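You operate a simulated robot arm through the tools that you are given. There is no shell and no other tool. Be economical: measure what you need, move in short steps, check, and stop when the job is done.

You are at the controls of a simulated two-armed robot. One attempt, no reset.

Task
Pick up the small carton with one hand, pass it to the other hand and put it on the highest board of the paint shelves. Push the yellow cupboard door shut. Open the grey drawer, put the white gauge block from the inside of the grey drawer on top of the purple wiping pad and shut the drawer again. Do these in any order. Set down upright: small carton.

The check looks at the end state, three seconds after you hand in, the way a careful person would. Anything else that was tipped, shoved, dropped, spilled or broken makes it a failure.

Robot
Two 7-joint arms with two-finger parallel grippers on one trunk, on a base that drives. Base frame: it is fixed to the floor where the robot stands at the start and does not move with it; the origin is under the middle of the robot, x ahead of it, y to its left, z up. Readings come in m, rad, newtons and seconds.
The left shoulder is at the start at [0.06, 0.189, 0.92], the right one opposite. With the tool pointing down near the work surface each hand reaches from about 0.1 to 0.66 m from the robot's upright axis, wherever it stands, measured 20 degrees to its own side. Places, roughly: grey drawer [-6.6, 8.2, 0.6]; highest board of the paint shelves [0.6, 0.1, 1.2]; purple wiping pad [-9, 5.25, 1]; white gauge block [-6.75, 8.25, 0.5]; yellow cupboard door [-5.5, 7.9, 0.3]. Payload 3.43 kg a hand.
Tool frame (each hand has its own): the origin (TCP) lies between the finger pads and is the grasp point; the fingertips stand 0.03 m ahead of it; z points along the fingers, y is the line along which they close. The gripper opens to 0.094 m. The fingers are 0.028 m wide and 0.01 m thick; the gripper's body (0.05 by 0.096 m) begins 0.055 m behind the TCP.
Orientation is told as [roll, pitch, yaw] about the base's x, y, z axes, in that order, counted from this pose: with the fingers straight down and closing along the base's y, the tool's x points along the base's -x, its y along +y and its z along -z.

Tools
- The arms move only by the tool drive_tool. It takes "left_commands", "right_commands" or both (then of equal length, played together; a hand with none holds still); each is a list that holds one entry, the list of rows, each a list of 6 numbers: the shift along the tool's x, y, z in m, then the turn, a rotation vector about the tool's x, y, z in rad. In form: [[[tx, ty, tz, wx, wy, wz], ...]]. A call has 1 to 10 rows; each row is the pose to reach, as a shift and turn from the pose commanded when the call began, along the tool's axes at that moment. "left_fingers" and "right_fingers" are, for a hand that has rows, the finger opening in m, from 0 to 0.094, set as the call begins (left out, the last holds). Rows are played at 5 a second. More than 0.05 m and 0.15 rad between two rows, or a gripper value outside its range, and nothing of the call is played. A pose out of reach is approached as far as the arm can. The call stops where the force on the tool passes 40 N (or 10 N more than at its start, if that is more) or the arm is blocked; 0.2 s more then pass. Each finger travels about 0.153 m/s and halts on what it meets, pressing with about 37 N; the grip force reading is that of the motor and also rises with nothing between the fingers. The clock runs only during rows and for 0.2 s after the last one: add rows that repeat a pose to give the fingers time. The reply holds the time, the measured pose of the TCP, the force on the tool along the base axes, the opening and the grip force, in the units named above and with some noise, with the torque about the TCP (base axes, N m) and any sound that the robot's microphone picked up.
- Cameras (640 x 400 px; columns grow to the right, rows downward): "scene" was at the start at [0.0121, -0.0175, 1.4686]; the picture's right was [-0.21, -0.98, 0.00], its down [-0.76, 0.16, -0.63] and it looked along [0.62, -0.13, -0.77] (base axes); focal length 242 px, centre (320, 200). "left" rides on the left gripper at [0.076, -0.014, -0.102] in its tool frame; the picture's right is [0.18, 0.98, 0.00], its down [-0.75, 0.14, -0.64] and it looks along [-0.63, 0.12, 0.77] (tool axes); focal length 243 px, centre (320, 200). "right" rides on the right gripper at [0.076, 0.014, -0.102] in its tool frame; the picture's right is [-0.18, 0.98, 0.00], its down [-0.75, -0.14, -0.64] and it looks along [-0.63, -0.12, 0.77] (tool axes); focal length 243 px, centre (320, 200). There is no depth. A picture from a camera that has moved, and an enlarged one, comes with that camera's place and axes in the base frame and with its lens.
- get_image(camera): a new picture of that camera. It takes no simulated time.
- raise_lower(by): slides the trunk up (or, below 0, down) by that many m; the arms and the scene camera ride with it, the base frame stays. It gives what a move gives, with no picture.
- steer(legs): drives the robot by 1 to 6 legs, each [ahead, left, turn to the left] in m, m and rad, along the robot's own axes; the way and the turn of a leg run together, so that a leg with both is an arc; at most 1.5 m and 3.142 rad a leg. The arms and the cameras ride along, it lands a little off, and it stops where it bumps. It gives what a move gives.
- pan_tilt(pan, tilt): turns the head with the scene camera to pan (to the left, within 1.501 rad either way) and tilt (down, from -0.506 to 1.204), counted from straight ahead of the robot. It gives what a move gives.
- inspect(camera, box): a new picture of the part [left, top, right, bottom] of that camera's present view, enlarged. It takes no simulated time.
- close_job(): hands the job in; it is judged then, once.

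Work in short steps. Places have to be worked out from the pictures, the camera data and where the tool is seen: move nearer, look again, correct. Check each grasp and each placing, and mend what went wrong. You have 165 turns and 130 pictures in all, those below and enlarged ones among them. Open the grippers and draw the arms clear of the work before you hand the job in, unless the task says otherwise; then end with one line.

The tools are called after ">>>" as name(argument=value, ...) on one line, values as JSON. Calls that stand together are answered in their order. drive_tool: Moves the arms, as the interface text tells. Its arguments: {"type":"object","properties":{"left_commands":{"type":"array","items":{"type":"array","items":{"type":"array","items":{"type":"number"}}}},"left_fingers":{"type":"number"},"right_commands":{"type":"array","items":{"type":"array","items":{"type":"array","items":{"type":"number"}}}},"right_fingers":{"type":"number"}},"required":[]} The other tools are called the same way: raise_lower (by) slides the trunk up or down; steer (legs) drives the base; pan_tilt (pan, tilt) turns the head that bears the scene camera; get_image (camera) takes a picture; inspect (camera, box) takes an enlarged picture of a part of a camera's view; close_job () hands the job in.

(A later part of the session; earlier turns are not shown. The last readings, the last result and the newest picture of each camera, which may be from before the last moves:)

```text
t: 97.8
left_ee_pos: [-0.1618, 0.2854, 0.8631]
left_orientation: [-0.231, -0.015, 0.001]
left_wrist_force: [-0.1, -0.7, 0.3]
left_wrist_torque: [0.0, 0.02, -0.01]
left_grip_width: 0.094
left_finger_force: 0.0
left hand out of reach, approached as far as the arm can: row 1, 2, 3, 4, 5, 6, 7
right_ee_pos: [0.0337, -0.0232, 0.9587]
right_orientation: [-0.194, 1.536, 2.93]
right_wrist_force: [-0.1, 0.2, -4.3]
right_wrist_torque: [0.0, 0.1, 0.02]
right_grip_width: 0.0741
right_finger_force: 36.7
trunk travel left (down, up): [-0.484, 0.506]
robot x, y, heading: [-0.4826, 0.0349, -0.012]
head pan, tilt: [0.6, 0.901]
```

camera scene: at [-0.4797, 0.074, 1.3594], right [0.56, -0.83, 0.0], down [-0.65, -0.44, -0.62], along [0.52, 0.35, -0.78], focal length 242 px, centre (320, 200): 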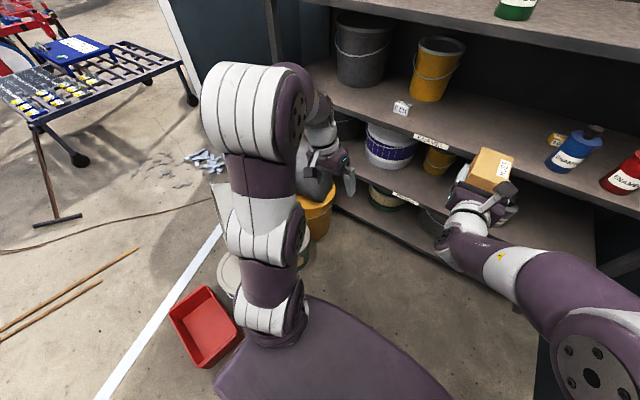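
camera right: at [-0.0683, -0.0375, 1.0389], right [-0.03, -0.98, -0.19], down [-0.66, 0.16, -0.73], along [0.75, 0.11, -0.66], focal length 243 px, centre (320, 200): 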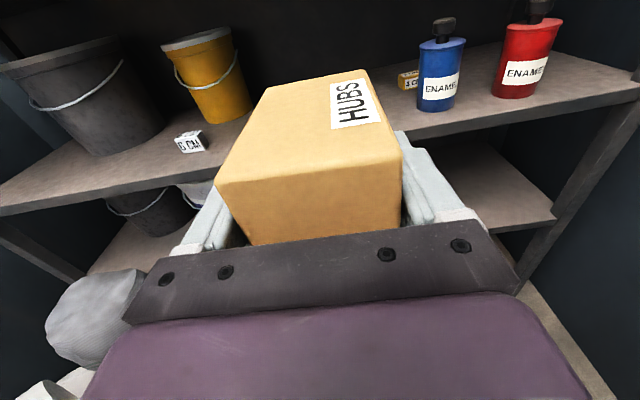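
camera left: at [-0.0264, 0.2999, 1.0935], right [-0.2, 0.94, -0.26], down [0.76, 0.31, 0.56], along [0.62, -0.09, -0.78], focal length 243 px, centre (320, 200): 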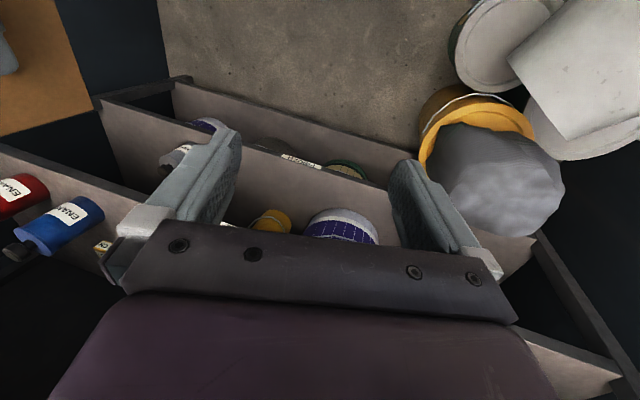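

A joint limit keeps about 0.23 rad of roll when the hand points straight down. The flipped forward pose was level, and at about 45–50° down it was still in reach. I'll flip back and use a slanted approach from above.

>>> drive_tool(left_commands=[[[-0.01, 0, -0.01, 0, 0, 0.15], [-0.02, 0, -0.02, 0, 0, 0.3], [-0.03, 0, -0.03, 0, 0, 0.45], [-0.04, 0, -0.04, 0, 0, 0.6], [-0.05, 0, -0.05, 0, 0, 0.75], [-0.06, 0, -0.06, 0, 0, 0.9], [-0.07, 0, -0.07, 0, 0, 1.05], [-0.08, 0, -0.08, 0, 0, 1.2], [-0.09, 0, -0.09, 0, 0, 1.35], [-0.1, 0, -0.1, 0, 0, 1.5]]])

>>> drive_tool(left_commands=[[[0, 0, 0, 0, 0, 0.15], [0, 0, 0, 0, 0, 0.3], [0, 0, 0, 0, 0, 0.45], [0, 0, 0, 0, 0, 0.6], [0, 0, 0, 0, 0, 0.75], [0, 0, 0, 0, 0, 0.9], [0, 0, 0, 0, 0, 1.05], [0, 0, 0, 0, 0, 1.2], [0, 0, 0, 0, 0, 1.35], [0, 0, 0, 0, 0, 1.5]]])

>>> drive_tool(left_commands=[[[0, 0, 0, 0, 0, 0.14], [0, 0, 0, 0, 0.12, 0.14], [0, 0, 0, 0, 0.24, 0.14], [0, 0, 0, 0, 0.36, 0.14], [0, 0, 0, 0, 0.48, 0.14], [0, 0, 0, 0, 0.6, 0.14], [0, 0, 0, 0, 0.7, 0.14]]])

>>> get_image(camera="left")

```text
t: 100.0
left_ee_pos: [-0.0625, 0.3035, 0.9555]
left_orientation: [0.019, -0.279, -1.502]
left_wrist_force: [-0.3, 0.4, 0.4]
left_wrist_torque: [0.02, 0.02, 0.0]
left_grip_width: 0.094
left_finger_force: 0.0
left hand out of reach, approached as far as the arm can: row 2, 3, 4, 5, 6, 7, 8, 9, 10
right_ee_pos: [0.0312, -0.0226, 0.9585]
right_orientation: [-0.186, 1.535, 2.935]
right_wrist_force: [-1.0, 0.0, -4.0]
right_wrist_torque: [0.0, 0.13, 0.01]
right_grip_width: 0.0743
right_finger_force: 36.8
trunk travel left (down, up): [-0.484, 0.506]
robot x, y, heading: [-0.4811, 0.035, -0.014]
head pan, tilt: [0.6, 0.901]
```

```text
t: 102.2
left_ee_pos: [-0.0632, 0.2965, 0.9493]
left_orientation: [0.276, -0.001, -2.999]
left_wrist_force: [0.3, 0.7, 0.6]
left_wrist_torque: [0.0, 0.0, -0.04]
left_grip_width: 0.094
left_finger_force: 0.0
left hand out of reach, approached as far as the arm can: row 1, 2, 3, 4, 5, 6, 7, 8, 9, 10
right_ee_pos: [0.0321, -0.0241, 0.9591]
right_orientation: [-0.19, 1.536, 2.929]
right_wrist_force: [0.0, 0.0, -6.1]
right_wrist_torque: [0.03, 0.14, -0.02]
right_grip_width: 0.0744
right_finger_force: 37.3
trunk travel left (down, up): [-0.484, 0.506]
robot x, y, heading: [-0.4822, 0.0327, -0.009]
head pan, tilt: [0.6, 0.901]
```

```text
t: 103.8
left_ee_pos: [-0.063, 0.2972, 0.9499]
left_orientation: [0.242, 0.698, -2.971]
left_wrist_force: [-0.6, 0.0, 0.4]
left_wrist_torque: [0.03, 0.01, 0.01]
left_grip_width: 0.0941
left_finger_force: 0.1
left hand out of reach, approached as far as the arm can: row 1
right_ee_pos: [0.033, -0.0226, 0.9594]
right_orientation: [-0.196, 1.535, 2.925]
right_wrist_force: [0.2, -1.2, -4.9]
right_wrist_torque: [0.02, 0.13, 0.01]
right_grip_width: 0.0744
right_finger_force: 37.3
trunk travel left (down, up): [-0.484, 0.506]
robot x, y, heading: [-0.4832, 0.0323, -0.01]
head pan, tilt: [0.6, 0.901]
```

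```text
76 pictures are left
camera left: at [-0.0732, 0.3343, 1.073], right [0.15, -0.94, 0.3], down [-0.99, -0.15, 0.02], along [0.03, -0.3, -0.95], focal length 243 px, centre (320, 200)
```

left: 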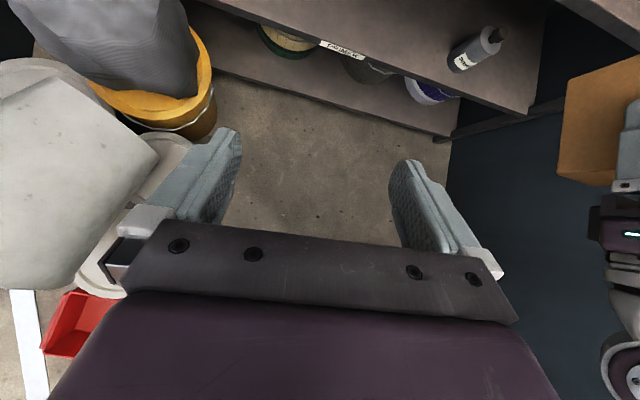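

The hand is slanted about 48° down. I'll level its small roll, rise, and cross over to a pre-grasp spot 10 cm up-slope of the carton's free far half.

>>> drive_tool(left_commands=[[[0.022, 0.006, -0.026, 0.044, 0, 0.044], [0.044, 0.012, -0.052, 0.088, 0, 0.088], [0.066, 0.019, -0.077, 0.132, 0, 0.132], [0.0685, 0.064, -0.0634, 0.132, 0, 0.132], [0.071, 0.109, -0.0498, 0.132, 0, 0.132], [0.0735, 0.154, -0.0362, 0.132, 0, 0.132], [0.076, 0.199, -0.0226, 0.132, 0, 0.132]]])

>>> get_image(camera="left")

```text
t: 105.5
left_ee_pos: [-0.0608, 0.2852, 1.053]
left_orientation: [-0.001, 0.713, 3.141]
left_wrist_force: [-0.1, 0.9, -0.8]
left_wrist_torque: [0.01, 0.02, -0.02]
left_grip_width: 0.0941
left_finger_force: 0.0
left hand out of reach, approached as far as the arm can: row 4, 5, 6, 7
right_ee_pos: [0.0333, -0.0221, 0.9582]
right_orientation: [-0.195, 1.534, 2.929]
right_wrist_force: [-1.0, 0.9, -4.6]
right_wrist_torque: [0.0, 0.13, 0.0]
right_grip_width: 0.0743
right_finger_force: 37.3
trunk travel left (down, up): [-0.484, 0.506]
robot x, y, heading: [-0.4802, 0.0331, -0.014]
head pan, tilt: [0.6, 0.901]
```

```text
75 pictures are left
camera left: at [-0.0706, 0.2999, 1.1812], right [0.14, -0.98, 0.12], down [-0.99, -0.14, -0.01], along [0.02, -0.12, -0.99], focal length 243 px, centre (320, 200)
```

left: 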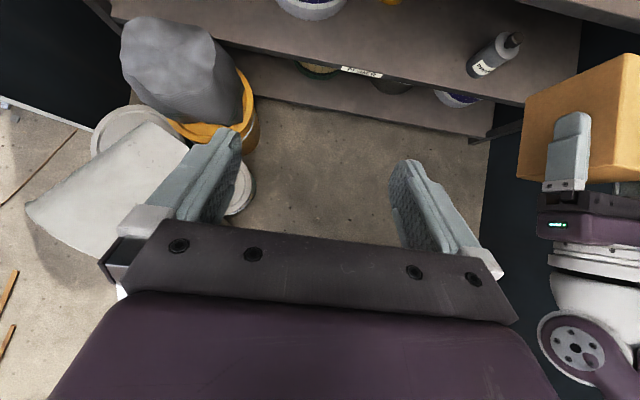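

Orientation is right but the arm can't go further right unyawed. I'll let it yaw right about 0.5 rad as it crosses and see how far it gets.

>>> drive_tool(left_commands=[[[0.0, 0.0, 0, -0.065, 0, 0.076], [0.0, 0.0, 0, -0.13, 0, 0.151], [0.0, 0.04, 0, -0.196, 0, 0.227], [0.0, 0.08, 0, -0.262, 0, 0.302], [0.0, 0.12, 0, -0.327, 0, 0.378], [0, 0.16, 0, -0.327, 0, 0.378], [0, 0.2, 0, -0.327, 0, 0.378]]])

```text
t: 107.0
left_ee_pos: [-0.0608, 0.0957, 1.0491]
left_orientation: [0.006, 0.713, 2.64]
left_wrist_force: [0.4, 0.3, 0.6]
left_wrist_torque: [-0.02, -0.03, 0.02]
left_grip_width: 0.0939
left_finger_force: 0.0
left hand out of reach, approached as far as the arm can: row 7
right_ee_pos: [0.0331, -0.0235, 0.9583]
right_orientation: [-0.194, 1.537, 2.928]
right_wrist_force: [0.4, -0.3, -5.4]
right_wrist_torque: [-0.02, 0.1, 0.0]
right_grip_width: 0.0741
right_finger_force: 36.9
trunk travel left (down, up): [-0.484, 0.506]
robot x, y, heading: [-0.4852, 0.029, -0.011]
head pan, tilt: [0.6, 0.901]
```

With the yaw it crossed fine. Now I'll yaw the right hand, with the carton, the same amount so the gripping faces match.

>>> drive_tool(right_commands=[[[0.01, 0, 0, -0.08, 0, 0], [0.02, 0, 0, -0.16, 0, 0], [0.02, 0, 0, -0.24, 0, 0], [0.02, 0, 0, -0.32, 0, 0], [0.02, 0, 0, -0.4, 0, 0], [0.02, 0, 0, -0.48, 0, 0]]])

>>> get_image(camera="left")

>>> get_image(camera="right")

```text
t: 108.4
left_ee_pos: [-0.0564, 0.0995, 1.0562]
left_orientation: [-0.012, 0.744, 2.64]
left_wrist_force: [10.7, 28.1, -4.1]
left_wrist_torque: [1.02, -0.37, 0.23]
left_grip_width: 0.0766
left_finger_force: 0.1
right_ee_pos: [0.0804, -0.0374, 1.0168]
right_orientation: [0.651, 1.53, -2.821]
right_wrist_force: [1.6, 0.3, -4.4]
right_wrist_torque: [-0.01, 0.09, 0.0]
right_grip_width: 0.0747
right_finger_force: 36.7
right hand out of reach, approached as far as the arm can: row 1, 2, 3, 4, 5, 6
trunk travel left (down, up): [-0.484, 0.506]
robot x, y, heading: [-0.4823, 0.0325, -0.01]
head pan, tilt: [0.6, 0.901]
stopped in row 6 (left hand): the force on the tool passed its limit at 64 N (the readings are from after the stop); the commanded pose is now the measured one
```

```text
74 pictures are left
camera left: at [-0.0612, 0.1168, 1.1841], right [-0.35, -0.93, 0.12], down [-0.94, 0.34, -0.04], along [0.0, -0.12, -0.99], focal length 243 px, centre (320, 200)
```

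left: 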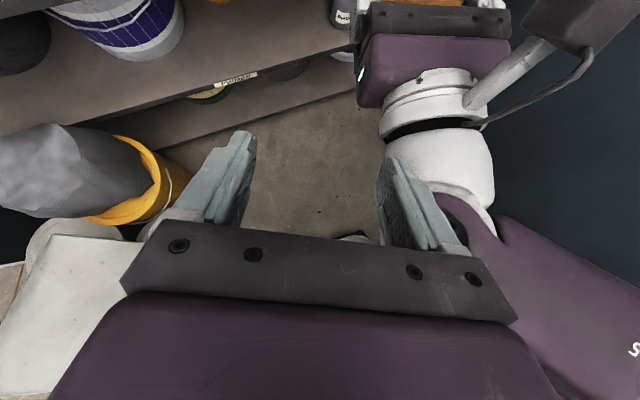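

```text
73 pictures are left
camera right: at [-0.0188, -0.0171, 1.0974], right [-0.33, -0.93, -0.16], down [-0.59, 0.33, -0.74], along [0.74, -0.15, -0.66], focal length 243 px, centre (320, 200)
```

right: 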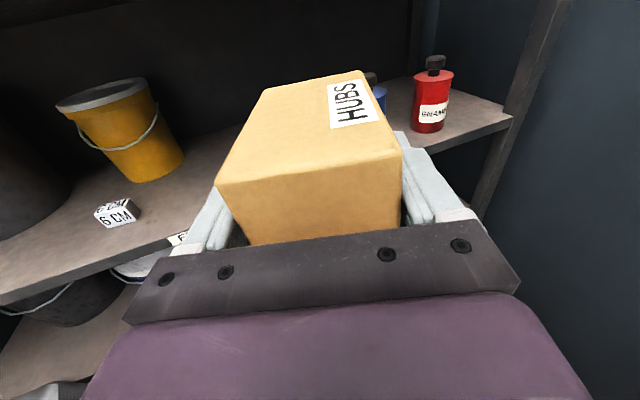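

The right wrist swung against the left finger, so I'll clear the left hand upward at once. Then I'll take it forward and across to the new pre-grasp (carton axis now -19°).

>>> drive_tool(left_commands=[[[0.029, 0, -0.034, 0, 0, 0], [0.069, -0.0096, -0.053, 0, 0, 0], [0.095, -0.0287, -0.03, 0.035, 0, -0.04], [0.115, -0.048, 0.0007, 0.07, 0, -0.08], [0.127, -0.041, 0.031, 0.105, 0, -0.121]]], left_fingers=0.094)

>>> get_image(camera="left")

```text
t: 109.6
left_ee_pos: [0.0663, 0.1258, 1.1013]
left_orientation: [0.051, 0.765, 2.807]
left_wrist_force: [1.0, -0.1, -0.9]
left_wrist_torque: [-0.01, 0.0, -0.01]
left_grip_width: 0.094
left_finger_force: 0.0
left hand out of reach, approached as far as the arm can: row 1, 2, 3, 4, 5
right_ee_pos: [0.0811, -0.0369, 1.0177]
right_orientation: [0.655, 1.532, -2.813]
right_wrist_force: [0.4, -0.9, -3.7]
right_wrist_torque: [0.05, 0.09, -0.03]
right_grip_width: 0.0743
right_finger_force: 36.9
trunk travel left (down, up): [-0.484, 0.506]
robot x, y, heading: [-0.482, 0.0328, -0.01]
head pan, tilt: [0.6, 0.901]
```

```text
72 pictures are left
camera left: at [0.0577, 0.1491, 1.2285], right [-0.23, -0.96, 0.16], down [-0.97, 0.22, -0.06], along [0.02, -0.17, -0.98], focal length 243 px, centre (320, 200)
```

left: 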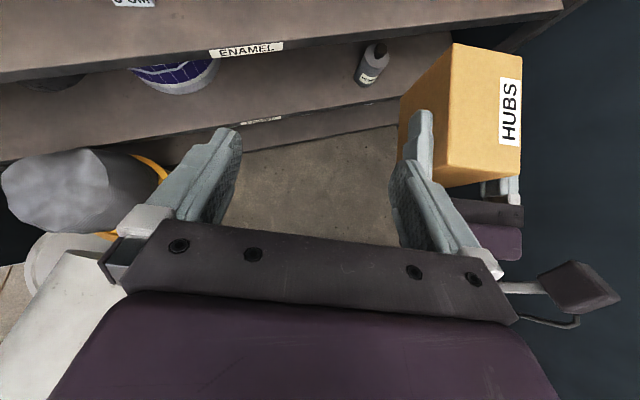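

The left arm's posture limits it on the right side, while the right arm reaches across well. I'll move both to the left together, with the right hand yawed to about -0.15 rad.

>>> drive_tool(left_commands=[[[-0.008, -0.04, -0.01, 0, 0, 0], [-0.017, -0.08, -0.02, 0, 0, 0], [-0.025, -0.11, -0.025, 0, 0, 0], [-0.034, -0.13, -0.03, 0, 0, 0], [-0.042, -0.15, -0.037, 0, 0, 0], [-0.05, -0.17, -0.043, 0, 0, 0], [-0.05, -0.19, -0.043, 0, 0, 0]]], right_commands=[[[0, 0, 0, 0, 0, 0], [-0.004, -0.028, -0.015, 0.03, 0, 0], [-0.008, -0.056, -0.03, 0.06, 0, 0], [-0.012, -0.084, -0.045, 0.09, 0, 0], [-0.016, -0.112, -0.06, 0.12, 0, 0], [-0.02, -0.14, -0.075, 0.15, 0, 0], [-0.02, -0.167, -0.09, 0.19, 0, 0]]])

>>> get_image(camera="left")

```text
t: 111.2
left_ee_pos: [0.0716, 0.3277, 1.0908]
left_orientation: [0.054, 0.765, 2.808]
left_wrist_force: [0.0, 0.2, -0.5]
left_wrist_torque: [-0.03, 0.0, -0.03]
left_grip_width: 0.094
left_finger_force: 0.1
right_ee_pos: [0.073, 0.1429, 1.0012]
right_orientation: [0.486, 1.526, -2.779]
right_wrist_force: [0.0, -0.4, -5.1]
right_wrist_torque: [0.02, 0.15, -0.05]
right_grip_width: 0.0742
right_finger_force: 36.7
right hand out of reach, approached as far as the arm can: row 3, 4, 5, 6, 7
trunk travel left (down, up): [-0.484, 0.506]
robot x, y, heading: [-0.4816, 0.0335, -0.012]
head pan, tilt: [0.6, 0.901]
```

```text
71 pictures are left
camera left: at [0.0636, 0.3519, 1.2175], right [-0.23, -0.96, 0.17], down [-0.97, 0.22, -0.06], along [0.02, -0.17, -0.98], focal length 243 px, centre (320, 200)
```

left: 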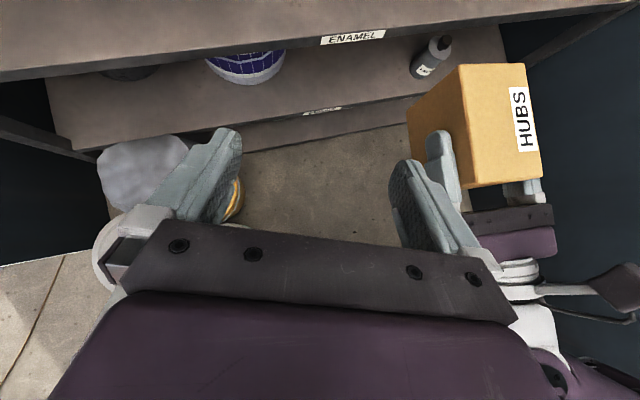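

The carton is now at y ≈ 0.14 with yaw about -7°. I'll bring the left hand to its pre-grasp, 10 cm up-slope of the far half.

>>> drive_tool(left_commands=[[[0.006, 0.035, 0.0056, 0.032, 0, -0.021], [0.0128, 0.071, 0.011, 0.063, 0, -0.042], [0.019, 0.106, 0.0168, 0.095, 0, -0.063], [0.0256, 0.142, 0.0224, 0.126, 0, -0.084], [0.032, 0.177, 0.028, 0.158, 0, -0.105]]])

>>> get_image(camera="left")

>>> get_image(camera="right")

```text
t: 112.4
left_ee_pos: [0.0466, 0.1925, 1.0845]
left_orientation: [0.032, 0.778, 2.948]
left_wrist_force: [-0.4, -0.5, 0.1]
left_wrist_torque: [0.03, -0.02, 0.01]
left_grip_width: 0.0938
left_finger_force: 0.1
left hand out of reach, approached as far as the arm can: row 4, 5
right_ee_pos: [0.0726, 0.1413, 1.0004]
right_orientation: [0.442, 1.529, -2.823]
right_wrist_force: [-0.1, 0.5, -4.0]
right_wrist_torque: [0.01, 0.14, 0.02]
right_grip_width: 0.0743
right_finger_force: 37.2
trunk travel left (down, up): [-0.484, 0.506]
robot x, y, heading: [-0.4809, 0.0326, -0.01]
head pan, tilt: [0.6, 0.901]
```

```text
70 pictures are left
camera left: at [0.0334, 0.2142, 1.211], right [-0.08, -0.98, 0.15], down [-0.99, 0.07, -0.07], along [0.06, -0.16, -0.99], focal length 243 px, centre (320, 200)
```

left: 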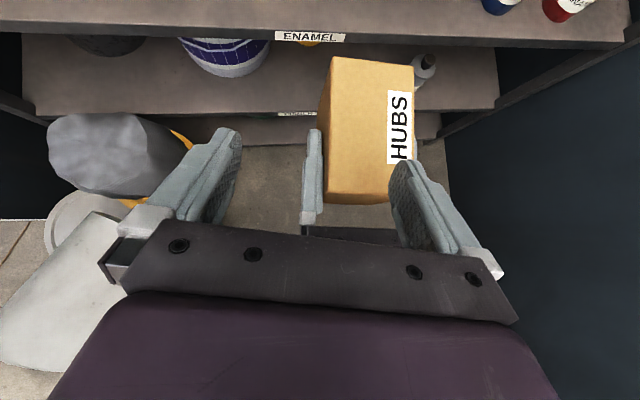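

```text
69 pictures are left
camera right: at [-0.0283, 0.1398, 1.0818], right [-0.13, -0.98, -0.17], down [-0.65, 0.21, -0.73], along [0.75, 0.02, -0.66], focal length 243 px, centre (320, 200)
```

right: 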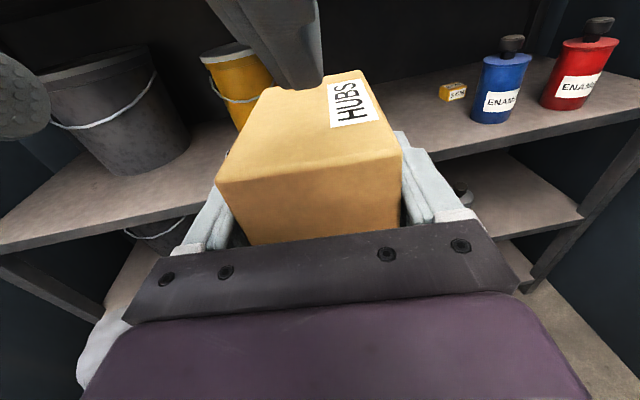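

Nearly there: the left hand is about 4.5 cm short on the right side. I'll move the right hand with the carton that much to the left.

>>> drive_tool(right_commands=[[[0, -0.015, 0, -0.02, 0, 0], [0, -0.03, 0, -0.04, 0, 0], [0, -0.046, 0, -0.06, 0, 0]]])

>>> get_image(camera="left")

>>> get_image(camera="right")

```text
t: 113.2
left_ee_pos: [0.0502, 0.1952, 1.0868]
left_orientation: [0.035, 0.792, 2.957]
left_wrist_force: [0.9, -0.2, -1.0]
left_wrist_torque: [0.03, 0.03, 0.0]
left_grip_width: 0.0941
left_finger_force: 0.1
right_ee_pos: [0.1114, 0.1544, 0.999]
right_orientation: [0.476, 1.526, -2.822]
right_wrist_force: [0.4, -0.1, -5.0]
right_wrist_torque: [-0.01, 0.13, 0.01]
right_grip_width: 0.0741
right_finger_force: 36.9
right hand out of reach, approached as far as the arm can: row 1, 2, 3
trunk travel left (down, up): [-0.484, 0.506]
robot x, y, heading: [-0.481, 0.0337, -0.005]
head pan, tilt: [0.6, 0.901]
stopped in row 3 (left hand): the force on the tool passed its limit at 54 N (the readings are from after the stop); the commanded pose is now the measured one
```

```text
68 pictures are left
camera left: at [0.035, 0.2162, 1.2136], right [-0.08, -0.98, 0.15], down [-0.99, 0.07, -0.08], along [0.07, -0.16, -0.98], focal length 243 px, centre (320, 200)
```

left: 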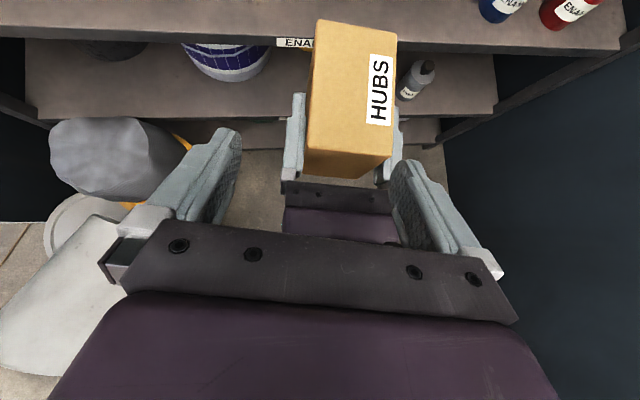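

```text
67 pictures are left
camera right: at [0.0108, 0.1568, 1.0809], right [-0.16, -0.97, -0.16], down [-0.64, 0.23, -0.73], along [0.75, -0.01, -0.66], focal length 243 px, centre (320, 200)
```

right: 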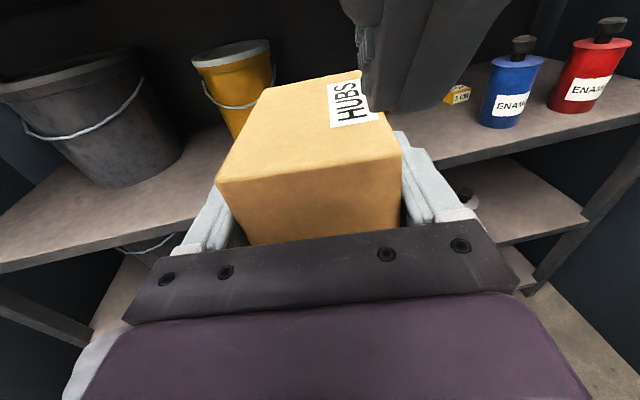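

There was a light touch between the right camera and the left palm; the carton is still held. The geometry now needs the left hand a bit higher, forward and right, so I'll go there in part and look.

>>> drive_tool(left_commands=[[[0.018, 0, 0, 0, 0, 0], [0.036, 0, 0, 0, 0, 0], [0.036, 0.014, 0.01, 0, 0, 0], [0.036, 0.027, 0.03, 0, 0, 0]]])

>>> get_image(camera="left")

```text
t: 114.2
left_ee_pos: [0.0891, 0.1785, 1.0818]
left_orientation: [0.056, 0.8, 2.954]
left_wrist_force: [0.5, 0.4, 0.0]
left_wrist_torque: [-0.02, 0.0, 0.0]
left_grip_width: 0.094
left_finger_force: 0.0
left hand out of reach, approached as far as the arm can: row 2, 3, 4
right_ee_pos: [0.1132, 0.153, 0.9991]
right_orientation: [0.447, 1.527, -2.853]
right_wrist_force: [-0.1, -0.1, -6.0]
right_wrist_torque: [0.02, 0.11, 0.0]
right_grip_width: 0.0744
right_finger_force: 36.8
trunk travel left (down, up): [-0.484, 0.506]
robot x, y, heading: [-0.481, 0.0298, -0.012]
head pan, tilt: [0.6, 0.901]
```

```text
66 pictures are left
camera left: at [0.0747, 0.2017, 1.2087], right [-0.09, -0.98, 0.17], down [-0.99, 0.08, -0.09], along [0.07, -0.18, -0.98], focal length 243 px, centre (320, 200)
```

left: 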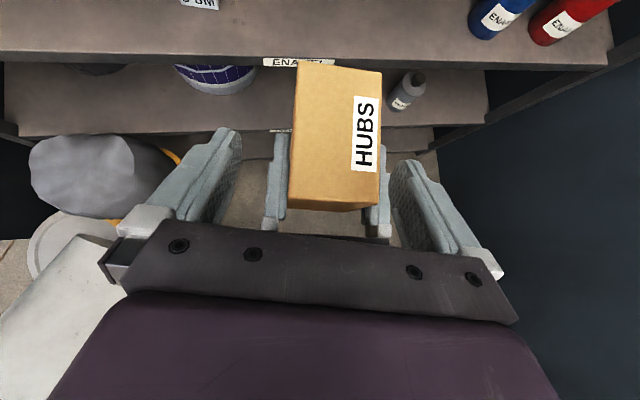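

Lateral offset is still about 2 cm. I'll yaw the left hand a bit more right while shifting, which extends its reach that way.

>>> drive_tool(left_commands=[[[0, 0, 0, -0.036, 0, 0.035], [0, 0.01, 0, -0.072, 0, 0.07], [0, 0.022, 0, -0.072, 0, 0.07], [0, 0.022, 0, -0.072, 0, 0.07]]], right_commands=[[[0, 0, 0, -0.03, 0, 0], [0, 0, 0, -0.06, 0, 0], [0, 0, 0, -0.09, 0, 0], [0, 0, 0, -0.1, 0, 0]]])

>>> get_image(camera="left")

>>> get_image(camera="right")

```text
t: 115.2
left_ee_pos: [0.084, 0.1584, 1.0859]
left_orientation: [0.032, 0.795, 2.852]
left_wrist_force: [11.4, 16.2, 1.4]
left_wrist_torque: [-0.2, 0.23, -1.38]
left_grip_width: 0.0938
left_finger_force: 0.1
right_ee_pos: [0.1105, 0.1534, 1.0033]
right_orientation: [0.413, 1.532, -2.889]
right_wrist_force: [-11.7, -16.4, -6.7]
right_wrist_torque: [1.54, -1.18, 1.86]
right_grip_width: 0.0744
right_finger_force: 36.6
right hand out of reach, approached as far as the arm can: row 2, 3, 4
trunk travel left (down, up): [-0.484, 0.506]
robot x, y, heading: [-0.4817, 0.0317, -0.003]
head pan, tilt: [0.6, 0.901]
```

```text
65 pictures are left
camera left: at [0.0696, 0.1805, 1.2116], right [-0.18, -0.97, 0.15], down [-0.98, 0.17, -0.09], along [0.06, -0.17, -0.98], focal length 243 px, centre (320, 200)
```

left: 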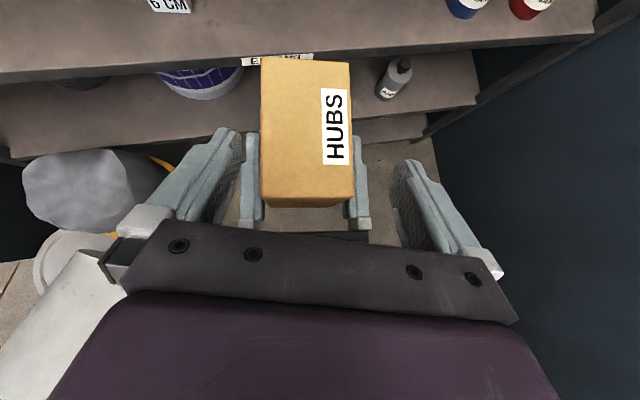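

```text
64 pictures are left
camera right: at [0.0101, 0.1559, 1.0825], right [-0.16, -0.97, -0.17], down [-0.64, 0.23, -0.73], along [0.75, -0.01, -0.66], focal length 243 px, centre (320, 200)
```

right: 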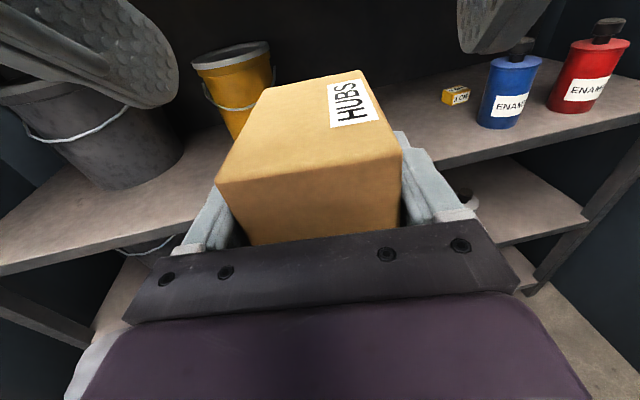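

The palms are touching again, so I'll ease the left hand up and forward off the right camera, straighten its yaw slightly and recheck.

>>> drive_tool(left_commands=[[[0.015, 0, 0, 0, 0, 0], [0.025, -0.003, 0.01, 0.03, 0, -0.03], [0.025, -0.005, 0.026, 0.06, 0, -0.058]]])

>>> get_image(camera="left")

```text
t: 116.0
left_ee_pos: [0.098, 0.163, 1.0706]
left_orientation: [0.041, 0.798, 2.909]
left_wrist_force: [0.1, -0.8, 0.1]
left_wrist_torque: [0.0, 0.02, 0.02]
left_grip_width: 0.0941
left_finger_force: 0.1
left hand out of reach, approached as far as the arm can: row 2, 3
right_ee_pos: [0.11, 0.1533, 1.0022]
right_orientation: [0.477, 1.53, -2.823]
right_wrist_force: [-0.1, -0.2, -4.7]
right_wrist_torque: [0.01, 0.12, 0.0]
right_grip_width: 0.0742
right_finger_force: 36.5
trunk travel left (down, up): [-0.484, 0.506]
robot x, y, heading: [-0.4777, 0.0322, -0.011]
head pan, tilt: [0.6, 0.901]
```

```text
63 pictures are left
camera left: at [0.0836, 0.1849, 1.1967], right [-0.13, -0.98, 0.16], down [-0.99, 0.12, -0.09], along [0.07, -0.17, -0.98], focal length 243 px, centre (320, 200)
```

left: 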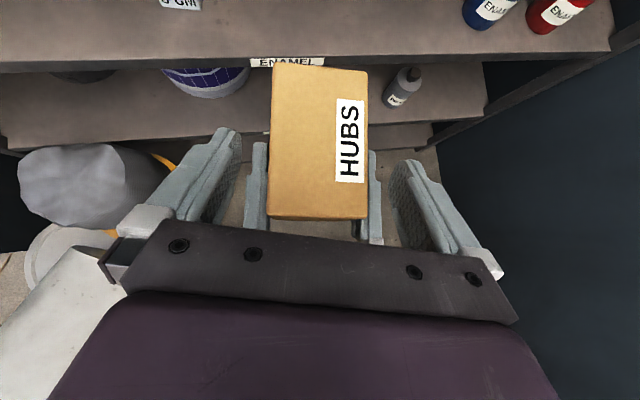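

Centred and free of contact. I'll advance down-slope with a small upward offset so the fingers clear the right fingertips.

>>> drive_tool(left_commands=[[[0.013, 0.0, 0.01, 0, 0, 0], [0.013, 0.003, 0.03, 0, 0, 0], [0.013, 0.003, 0.05, 0, 0, 0], [0.013, 0.003, 0.065, 0, 0, 0]]])

>>> get_image(camera="left")

>>> get_image(camera="right")

```text
t: 116.5
left_ee_pos: [0.0997, 0.1637, 1.0502]
left_orientation: [0.032, 0.81, 2.93]
left_wrist_force: [1.6, 2.7, 3.2]
left_wrist_torque: [-0.09, 0.33, -0.25]
left_grip_width: 0.0938
left_finger_force: 0.0
left hand out of reach, approached as far as the arm can: row 1, 2
right_ee_pos: [0.1125, 0.1524, 0.9945]
right_orientation: [0.424, 1.515, -2.881]
right_wrist_force: [-2.1, -2.7, -9.5]
right_wrist_torque: [0.15, -0.36, 0.3]
right_grip_width: 0.0742
right_finger_force: 37.1
trunk travel left (down, up): [-0.484, 0.506]
robot x, y, heading: [-0.4806, 0.0276, -0.008]
head pan, tilt: [0.6, 0.901]
stopped in row 2 (right hand): the force on the tool passed its limit at 59 N (the readings are from after the stop); the commanded pose is now the measured one
```

```text
62 pictures are left
camera left: at [0.0828, 0.1869, 1.1761], right [-0.11, -0.98, 0.16], down [-0.99, 0.09, -0.1], along [0.08, -0.16, -0.98], focal length 243 px, centre (320, 200)
```

left: 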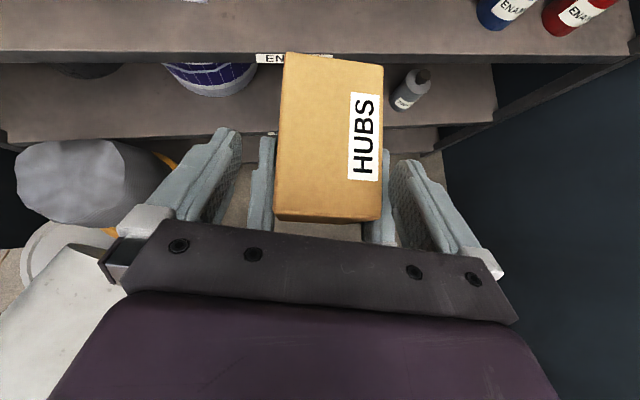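

```text
61 pictures are left
camera right: at [0.0121, 0.1554, 1.0754], right [-0.17, -0.97, -0.16], down [-0.65, 0.23, -0.72], along [0.74, -0.02, -0.67], focal length 243 px, centre (320, 200)
```

right: 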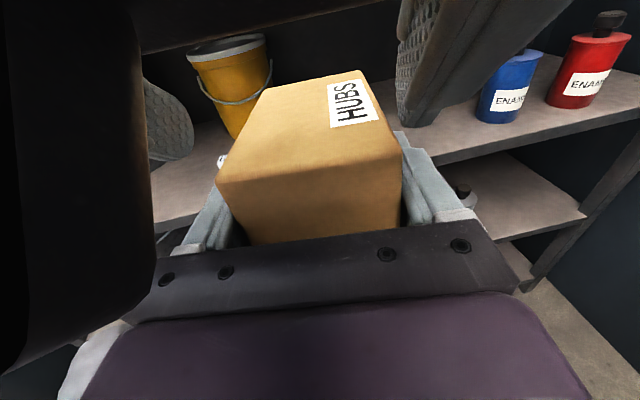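

The slant is too shallow, since the left palm meets the right camera. I'll retreat up-slope and see whether a steeper hand is reachable here.

>>> drive_tool(left_commands=[[[0.02, 0, -0.02, 0, 0, 0], [0.03, 0, -0.05, 0, 0, 0], [0.03, 0, -0.06, 0, -0.1, 0], [0.03, 0, -0.06, 0, -0.2, 0], [0.03, 0, -0.06, 0, -0.3, 0], [0.03, 0, -0.06, 0, -0.4, 0]]])

>>> get_image(camera="left")

```text
t: 118.0
left_ee_pos: [0.067, 0.2203, 1.0988]
left_orientation: [0.128, 0.476, 2.921]
left_wrist_force: [-0.1, 0.5, 0.2]
left_wrist_torque: [0.03, -0.03, 0.0]
left_grip_width: 0.0942
left_finger_force: 0.0
left hand out of reach, approached as far as the arm can: row 1, 2, 3, 4, 5, 6
right_ee_pos: [0.1116, 0.1529, 0.995]
right_orientation: [0.426, 1.52, -2.877]
right_wrist_force: [0.4, 0.0, -4.8]
right_wrist_torque: [0.03, 0.11, -0.02]
right_grip_width: 0.0742
right_finger_force: 36.8
trunk travel left (down, up): [-0.484, 0.506]
robot x, y, heading: [-0.4823, 0.0324, -0.018]
head pan, tilt: [0.6, 0.901]
```

```text
60 pictures are left
camera left: at [0.0936, 0.2415, 1.2233], right [-0.11, -0.97, 0.2], down [-0.96, 0.16, 0.24], along [-0.26, -0.16, -0.95], focal length 243 px, centre (320, 200)
```

left: 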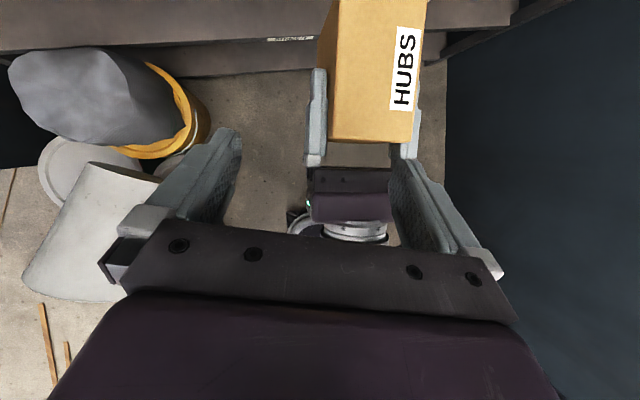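

Both hands facing forward is too cramped. I'll use a face-to-face pass instead, with the right hand pointing left, the left hand pointing right and the carton between them. The left goes out of the way while the right turns.

>>> drive_tool(left_commands=[[[-0.031, -0.018, -0.019, 0, 0, 0], [-0.063, -0.037, -0.038, 0, 0, 0], [-0.094, -0.055, -0.056, 0, 0, 0], [-0.126, -0.074, -0.075, 0, 0, 0], [-0.157, -0.092, -0.094, 0, 0, 0], [-0.157, -0.092, -0.094, 0, 0, 0], [-0.157, -0.092, -0.094, 0, 0, 0], [-0.157, -0.092, -0.094, 0, 0, 0], [-0.157, -0.092, -0.094, 0, 0, 0], [-0.157, -0.092, -0.094, 0, 0, 0]]], right_commands=[[[0, 0.02, -0.011, 0.0, 0, 0], [0, 0.04, -0.022, 0.08, 0, 0], [0, 0.06, -0.033, 0.2, 0, 0], [0, 0.08, -0.044, 0.34, 0, 0], [0, 0.1, -0.055, 0.48, 0, 0], [0, 0.12, -0.066, 0.62, 0, 0], [0, 0.14, -0.077, 0.76, 0, 0], [0, 0.16, -0.088, 0.9, 0, 0], [0, 0.18, -0.1, 1.04, 0, 0], [0, 0.203, -0.111, 1.18, 0, 0]]])

>>> pan_tilt(pan=0, tilt=0.7)

>>> get_image(camera="scene")

```text
t: 120.2
left_ee_pos: [-0.083, 0.3595, 1.0995]
left_orientation: [0.129, 0.478, 2.921]
left_wrist_force: [-0.4, -0.2, 0.9]
left_wrist_torque: [0.01, 0.01, 0.0]
left_grip_width: 0.094
left_finger_force: 0.1
right_ee_pos: [-0.2333, 0.1638, 1.0497]
right_orientation: [-0.538, 1.512, -2.731]
right_wrist_force: [0.5, -0.3, -5.1]
right_wrist_torque: [-0.14, 0.03, -0.01]
right_grip_width: 0.0744
right_finger_force: 36.8
right hand out of reach, approached as far as the arm can: row 4, 6, 7, 8, 9, 10
trunk travel left (down, up): [-0.484, 0.506]
robot x, y, heading: [-0.4785, 0.0316, -0.014]
head pan, tilt: [0.6, 0.901]
```

```text
t: 121.2
left_ee_pos: [-0.0846, 0.3587, 1.101]
left_orientation: [0.129, 0.478, 2.92]
left_wrist_force: [-1.2, -0.4, -0.4]
left_wrist_torque: [0.0, -0.02, 0.01]
left_grip_width: 0.094
left_finger_force: 0.1
right_ee_pos: [-0.2313, 0.1635, 1.0504]
right_orientation: [-0.555, 1.515, -2.75]
right_wrist_force: [0.0, -0.3, -5.0]
right_wrist_torque: [-0.11, 0.07, 0.05]
right_grip_width: 0.0744
right_finger_force: 36.8
trunk travel left (down, up): [-0.484, 0.506]
robot x, y, heading: [-0.4776, 0.0351, -0.011]
head pan, tilt: [0.0, 0.7]
```

```text
59 pictures are left
camera scene: at [-0.458, 0.0315, 1.3755], right [-0.01, -1.0, 0.0], down [-0.64, 0.01, -0.76], along [0.76, -0.01, -0.64], focal length 242 px, centre (320, 200)
```

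scene: 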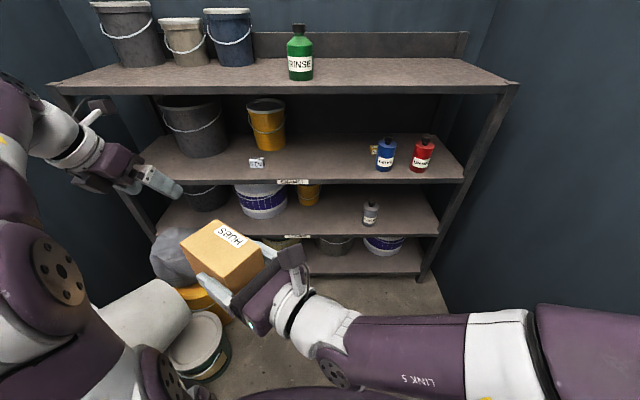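

That's a natural pose for the right arm. I'll continue: the right goes to about +90° yaw and back to the centre, while the left levels out and turns to point right.

>>> drive_tool(left_commands=[[[0, 0, 0, -0.1, 0.079, 0.072], [0, 0, 0, -0.2, 0.158, 0.144], [0, 0, 0, -0.3, 0.238, 0.216], [0, 0, 0, -0.4, 0.317, 0.288], [0, 0, 0, -0.5, 0.396, 0.36], [0, 0, 0, -0.6, 0.476, 0.431], [0, 0, 0, -0.7, 0.555, 0.503], [0, 0, 0, -0.8, 0.634, 0.575], [0, 0, 0, -0.9, 0.713, 0.647], [0, 0, 0, -1.0, 0.793, 0.719]]], right_commands=[[[0, 0.02, -0.03, 0.0, 0, 0], [-0.01, 0.04, -0.05, 0.05, 0, 0], [-0.02, 0.06, -0.07, 0.1, 0, 0], [-0.03, 0.08, -0.09, 0.18, 0, 0], [-0.04, 0.1, -0.1, 0.26, 0, 0], [-0.05, 0.12, -0.11, 0.34, 0, 0], [-0.05, 0.14, -0.115, 0.42, 0, 0], [-0.05, 0.16, -0.12, 0.5, 0, 0], [-0.05, 0.18, -0.124, 0.56, 0, 0], [-0.05, 0.188, -0.124, 0.62, 0, 0]]])

>>> get_image(camera="scene")

```text
t: 122.4
left_ee_pos: [-0.085, 0.3586, 1.1006]
left_orientation: [0.438, 0.973, 2.599]
left_wrist_force: [-0.5, 0.7, -0.4]
left_wrist_torque: [0.01, -0.02, -0.04]
left_grip_width: 0.094
left_finger_force: 0.1
right_ee_pos: [-0.3174, 0.1932, 1.0007]
right_orientation: [-0.694, 1.494, -2.669]
right_wrist_force: [19.9, -16.3, 1.5]
right_wrist_torque: [-0.09, 0.26, 0.3]
right_grip_width: 0.0742
right_finger_force: 37.0
right hand out of reach, approached as far as the arm can: row 1, 2, 3, 4, 5, 6
trunk travel left (down, up): [-0.484, 0.506]
robot x, y, heading: [-0.4807, 0.033, -0.007]
head pan, tilt: [0.0, 0.7]
stopped in row 6 (right hand): the force on the tool passed its limit at 112 N (the readings are from after the stop); the commanded pose is now the measured one
```

```text
58 pictures are left
camera scene: at [-0.4581, 0.0313, 1.3756], right [-0.01, -1.0, 0.0], down [-0.64, 0.01, -0.76], along [0.76, -0.01, -0.64], focal length 242 px, centre (320, 200)
```

scene: 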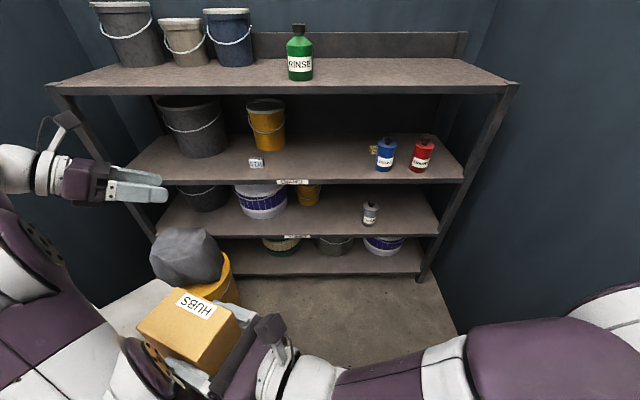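

The carton touched the left arm's link. I'll back it off forward and to the right with a pure translation.

>>> drive_tool(right_commands=[[[0.01, 0.03, 0, 0, 0, 0], [0.02, 0.06, -0.005, 0, 0, 0], [0.03, 0.09, -0.01, 0, 0, 0], [0.03, 0.115, -0.02, 0, 0, 0]]])

>>> get_image(camera="right")

>>> get_image(camera="scene")

```text
t: 123.4
left_ee_pos: [-0.0836, 0.3576, 1.0995]
left_orientation: [0.436, 0.974, 2.598]
left_wrist_force: [-0.1, 0.4, -0.5]
left_wrist_torque: [-0.01, -0.03, 0.05]
left_grip_width: 0.094
left_finger_force: 0.1
right_ee_pos: [-0.3118, 0.1948, 1.015]
right_orientation: [-0.638, 1.491, -2.613]
right_wrist_force: [1.6, -0.7, -14.3]
right_wrist_torque: [-0.5, -0.26, -0.01]
right_grip_width: 0.0743
right_finger_force: 37.2
right hand out of reach, approached as far as the arm can: row 1, 2, 3, 4
trunk travel left (down, up): [-0.484, 0.506]
robot x, y, heading: [-0.4776, 0.0338, -0.011]
head pan, tilt: [0.0, 0.7]
```

```text
57 pictures are left
camera right: at [-0.3339, 0.0979, 1.0975], right [0.89, -0.4, -0.23], down [-0.43, -0.56, -0.7], along [0.15, 0.72, -0.67], focal length 243 px, centre (320, 200)
```

right: 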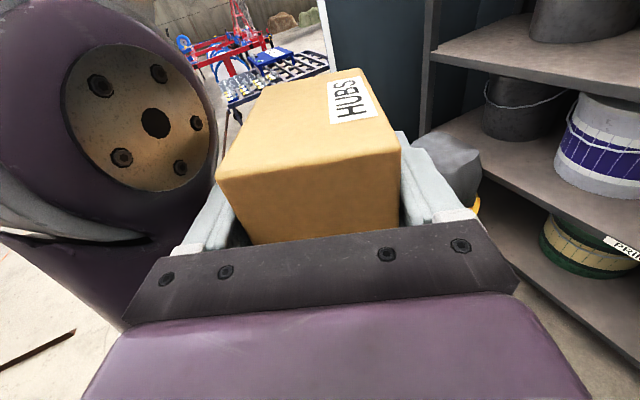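

```text
56 pictures are left
camera scene: at [-0.4582, 0.0315, 1.3756], right [-0.01, -1.0, 0.0], down [-0.64, 0.01, -0.76], along [0.76, -0.01, -0.64], focal length 242 px, centre (320, 200)
```

scene: 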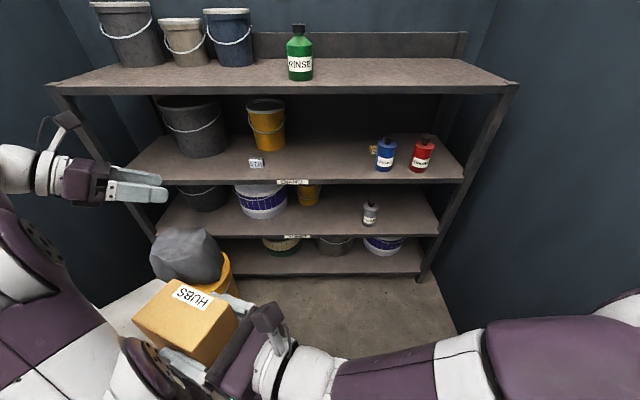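

The arm is at its limit in that yaw. I'll undo some yaw while moving forward and right.

>>> drive_tool(right_commands=[[[0.005, 0.02, 0, -0.1, 0, 0], [0.01, 0.05, 0, -0.2, 0, 0], [0.01, 0.08, -0.01, -0.3, 0, 0], [0.01, 0.11, -0.02, -0.4, 0, 0], [0.01, 0.145, -0.03, -0.5, 0, 0], [0.01, 0.177, -0.034, -0.6, 0, 0]]])

>>> get_image(camera="scene")

```text
t: 124.8
left_ee_pos: [-0.0831, 0.3582, 1.1002]
left_orientation: [0.438, 0.973, 2.598]
left_wrist_force: [-0.7, 0.4, -0.7]
left_wrist_torque: [0.0, 0.01, 0.02]
left_grip_width: 0.0942
left_finger_force: 0.1
right_ee_pos: [-0.1593, 0.0956, 1.0182]
right_orientation: [-0.079, 1.491, -2.649]
right_wrist_force: [0.1, 0.3, -5.4]
right_wrist_torque: [-0.08, 0.11, 0.01]
right_grip_width: 0.0748
right_finger_force: 37.3
right hand out of reach, approached as far as the arm can: row 3, 4, 5
trunk travel left (down, up): [-0.484, 0.506]
robot x, y, heading: [-0.4791, 0.035, -0.012]
head pan, tilt: [0.0, 0.7]
```

```text
55 pictures are left
camera scene: at [-0.4578, 0.0311, 1.3756], right [-0.01, -1.0, 0.0], down [-0.64, 0.01, -0.76], along [0.76, -0.01, -0.64], focal length 242 px, centre (320, 200)
```

scene: 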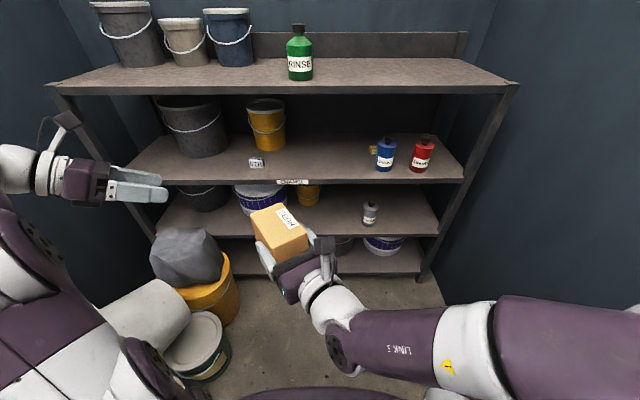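

The right hand now holds the carton close in at rel (0.32, 0.06), heading +33°. The left can come from above and in front, tilted back about 29° along the carton's axis, which respects its tilt limit. I'll rotate the left hand to that attitude (target rpy [0, 0.51, 0.57]).

>>> drive_tool(left_commands=[[[0, 0, 0, -0.084, -0.049, 0.111], [0, 0, 0, -0.168, -0.098, 0.222], [0, 0, 0, -0.252, -0.147, 0.333], [0, 0, 0, -0.336, -0.196, 0.444], [0, 0, 0, -0.42, -0.245, 0.555], [0, 0, 0, -0.504, -0.294, 0.666], [0, 0, 0, -0.588, -0.343, 0.777], [0, 0, 0, -0.672, -0.392, 0.888], [0, 0, 0, -0.756, -0.441, 1.0], [0, 0, 0, -0.84, -0.49, 1.11]]])

>>> drive_tool(left_commands=[[[0, 0, 0, -0.084, -0.049, 0.111], [0, 0, 0, -0.168, -0.098, 0.222], [0, 0, 0, -0.175, -0.102, 0.232]]])

```text
t: 127.0
left_ee_pos: [-0.1086, 0.3242, 1.0313]
left_orientation: [-0.045, 0.609, 0.848]
left_wrist_force: [0.5, 0.6, 0.2]
left_wrist_torque: [-0.02, -0.01, 0.02]
left_grip_width: 0.0941
left_finger_force: 0.0
left hand out of reach, approached as far as the arm can: row 4, 5, 6, 7, 8, 9, 10
right_ee_pos: [-0.1592, 0.0956, 1.0186]
right_orientation: [-0.08, 1.492, -2.657]
right_wrist_force: [-0.6, -0.4, -4.9]
right_wrist_torque: [-0.08, 0.1, 0.0]
right_grip_width: 0.0742
right_finger_force: 37.3
trunk travel left (down, up): [-0.484, 0.506]
robot x, y, heading: [-0.4799, 0.0324, -0.009]
head pan, tilt: [0.0, 0.7]
```

```text
t: 127.8
left_ee_pos: [-0.0816, 0.2504, 1.0302]
left_orientation: [-0.086, 0.53, 0.586]
left_wrist_force: [-0.1, -1.5, 0.1]
left_wrist_torque: [0.01, -0.02, -0.01]
left_grip_width: 0.0939
left_finger_force: 0.1
left hand out of reach, approached as far as the arm can: row 1, 2, 3
right_ee_pos: [-0.1605, 0.0958, 1.0187]
right_orientation: [-0.075, 1.493, -2.646]
right_wrist_force: [-0.1, -0.7, -5.3]
right_wrist_torque: [-0.06, 0.14, -0.01]
right_grip_width: 0.0744
right_finger_force: 37.6
trunk travel left (down, up): [-0.484, 0.506]
robot x, y, heading: [-0.4776, 0.0287, -0.009]
head pan, tilt: [0.0, 0.7]
```

The left hand reached the attitude, about 4° off. Next I'll rise and cross over to the pre-grasp above the carton's far half.

>>> drive_tool(left_commands=[[[0.015, -0.002, -0.026, 0, 0, 0], [0.03, -0.0045, -0.052, 0, 0, 0], [0.0455, -0.0067, -0.0774, 0, 0, 0], [0.065, -0.044, -0.063, 0, 0, 0], [0.085, -0.082, -0.048, 0, 0, 0]]])

>>> get_image(camera="left")

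```text
t: 129.0
left_ee_pos: [-0.0916, 0.1483, 1.079]
left_orientation: [-0.083, 0.528, 0.592]
left_wrist_force: [0.8, -0.2, 0.6]
left_wrist_torque: [0.03, 0.04, 0.0]
left_grip_width: 0.0939
left_finger_force: 0.1
left hand out of reach, approached as far as the arm can: row 1, 2, 3, 4, 5
right_ee_pos: [-0.1599, 0.0943, 1.0184]
right_orientation: [-0.087, 1.493, -2.66]
right_wrist_force: [-0.1, 0.5, -4.9]
right_wrist_torque: [-0.08, 0.15, 0.02]
right_grip_width: 0.0744
right_finger_force: 36.9
trunk travel left (down, up): [-0.484, 0.506]
robot x, y, heading: [-0.4785, 0.0313, -0.007]
head pan, tilt: [0.0, 0.7]
```

```text
54 pictures are left
camera left: at [-0.1008, 0.1362, 1.2077], right [-0.71, 0.7, 0.02], down [0.7, 0.7, 0.16], along [0.1, 0.13, -0.99], focal length 243 px, centre (320, 200)
```

left: 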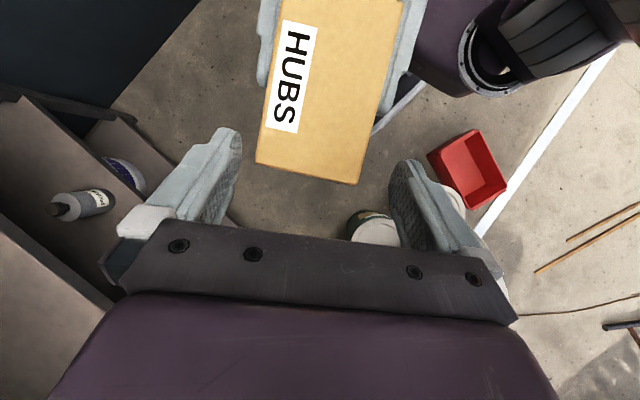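

The carton's far end is centred and aligned between the left fingers. I'll descend about 5 cm along the fingers.

>>> drive_tool(left_commands=[[[-0.007, -0.002, 0.015, 0, 0, 0], [-0.007, -0.002, 0.03, 0, 0, 0], [-0.007, -0.002, 0.042, 0, 0, 0], [-0.007, -0.002, 0.051, 0, 0, 0]]])

>>> get_image(camera="left")

```text
t: 130.0
left_ee_pos: [-0.1053, 0.1334, 1.0339]
left_orientation: [-0.082, 0.528, 0.589]
left_wrist_force: [0.1, 0.1, -0.1]
left_wrist_torque: [0.02, 0.03, -0.02]
left_grip_width: 0.094
left_finger_force: 0.0
right_ee_pos: [-0.1609, 0.095, 1.0179]
right_orientation: [-0.078, 1.493, -2.648]
right_wrist_force: [-0.6, 0.0, -5.1]
right_wrist_torque: [-0.06, 0.13, -0.01]
right_grip_width: 0.0745
right_finger_force: 37.0
trunk travel left (down, up): [-0.484, 0.506]
robot x, y, heading: [-0.4778, 0.0334, -0.005]
head pan, tilt: [0.0, 0.7]
```

```text
53 pictures are left
camera left: at [-0.114, 0.1213, 1.1609], right [-0.71, 0.7, 0.02], down [0.7, 0.7, 0.16], along [0.1, 0.13, -0.99], focal length 243 px, centre (320, 200)
```

left: 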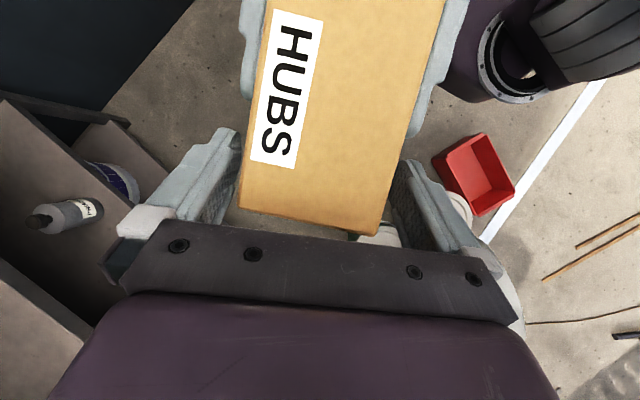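

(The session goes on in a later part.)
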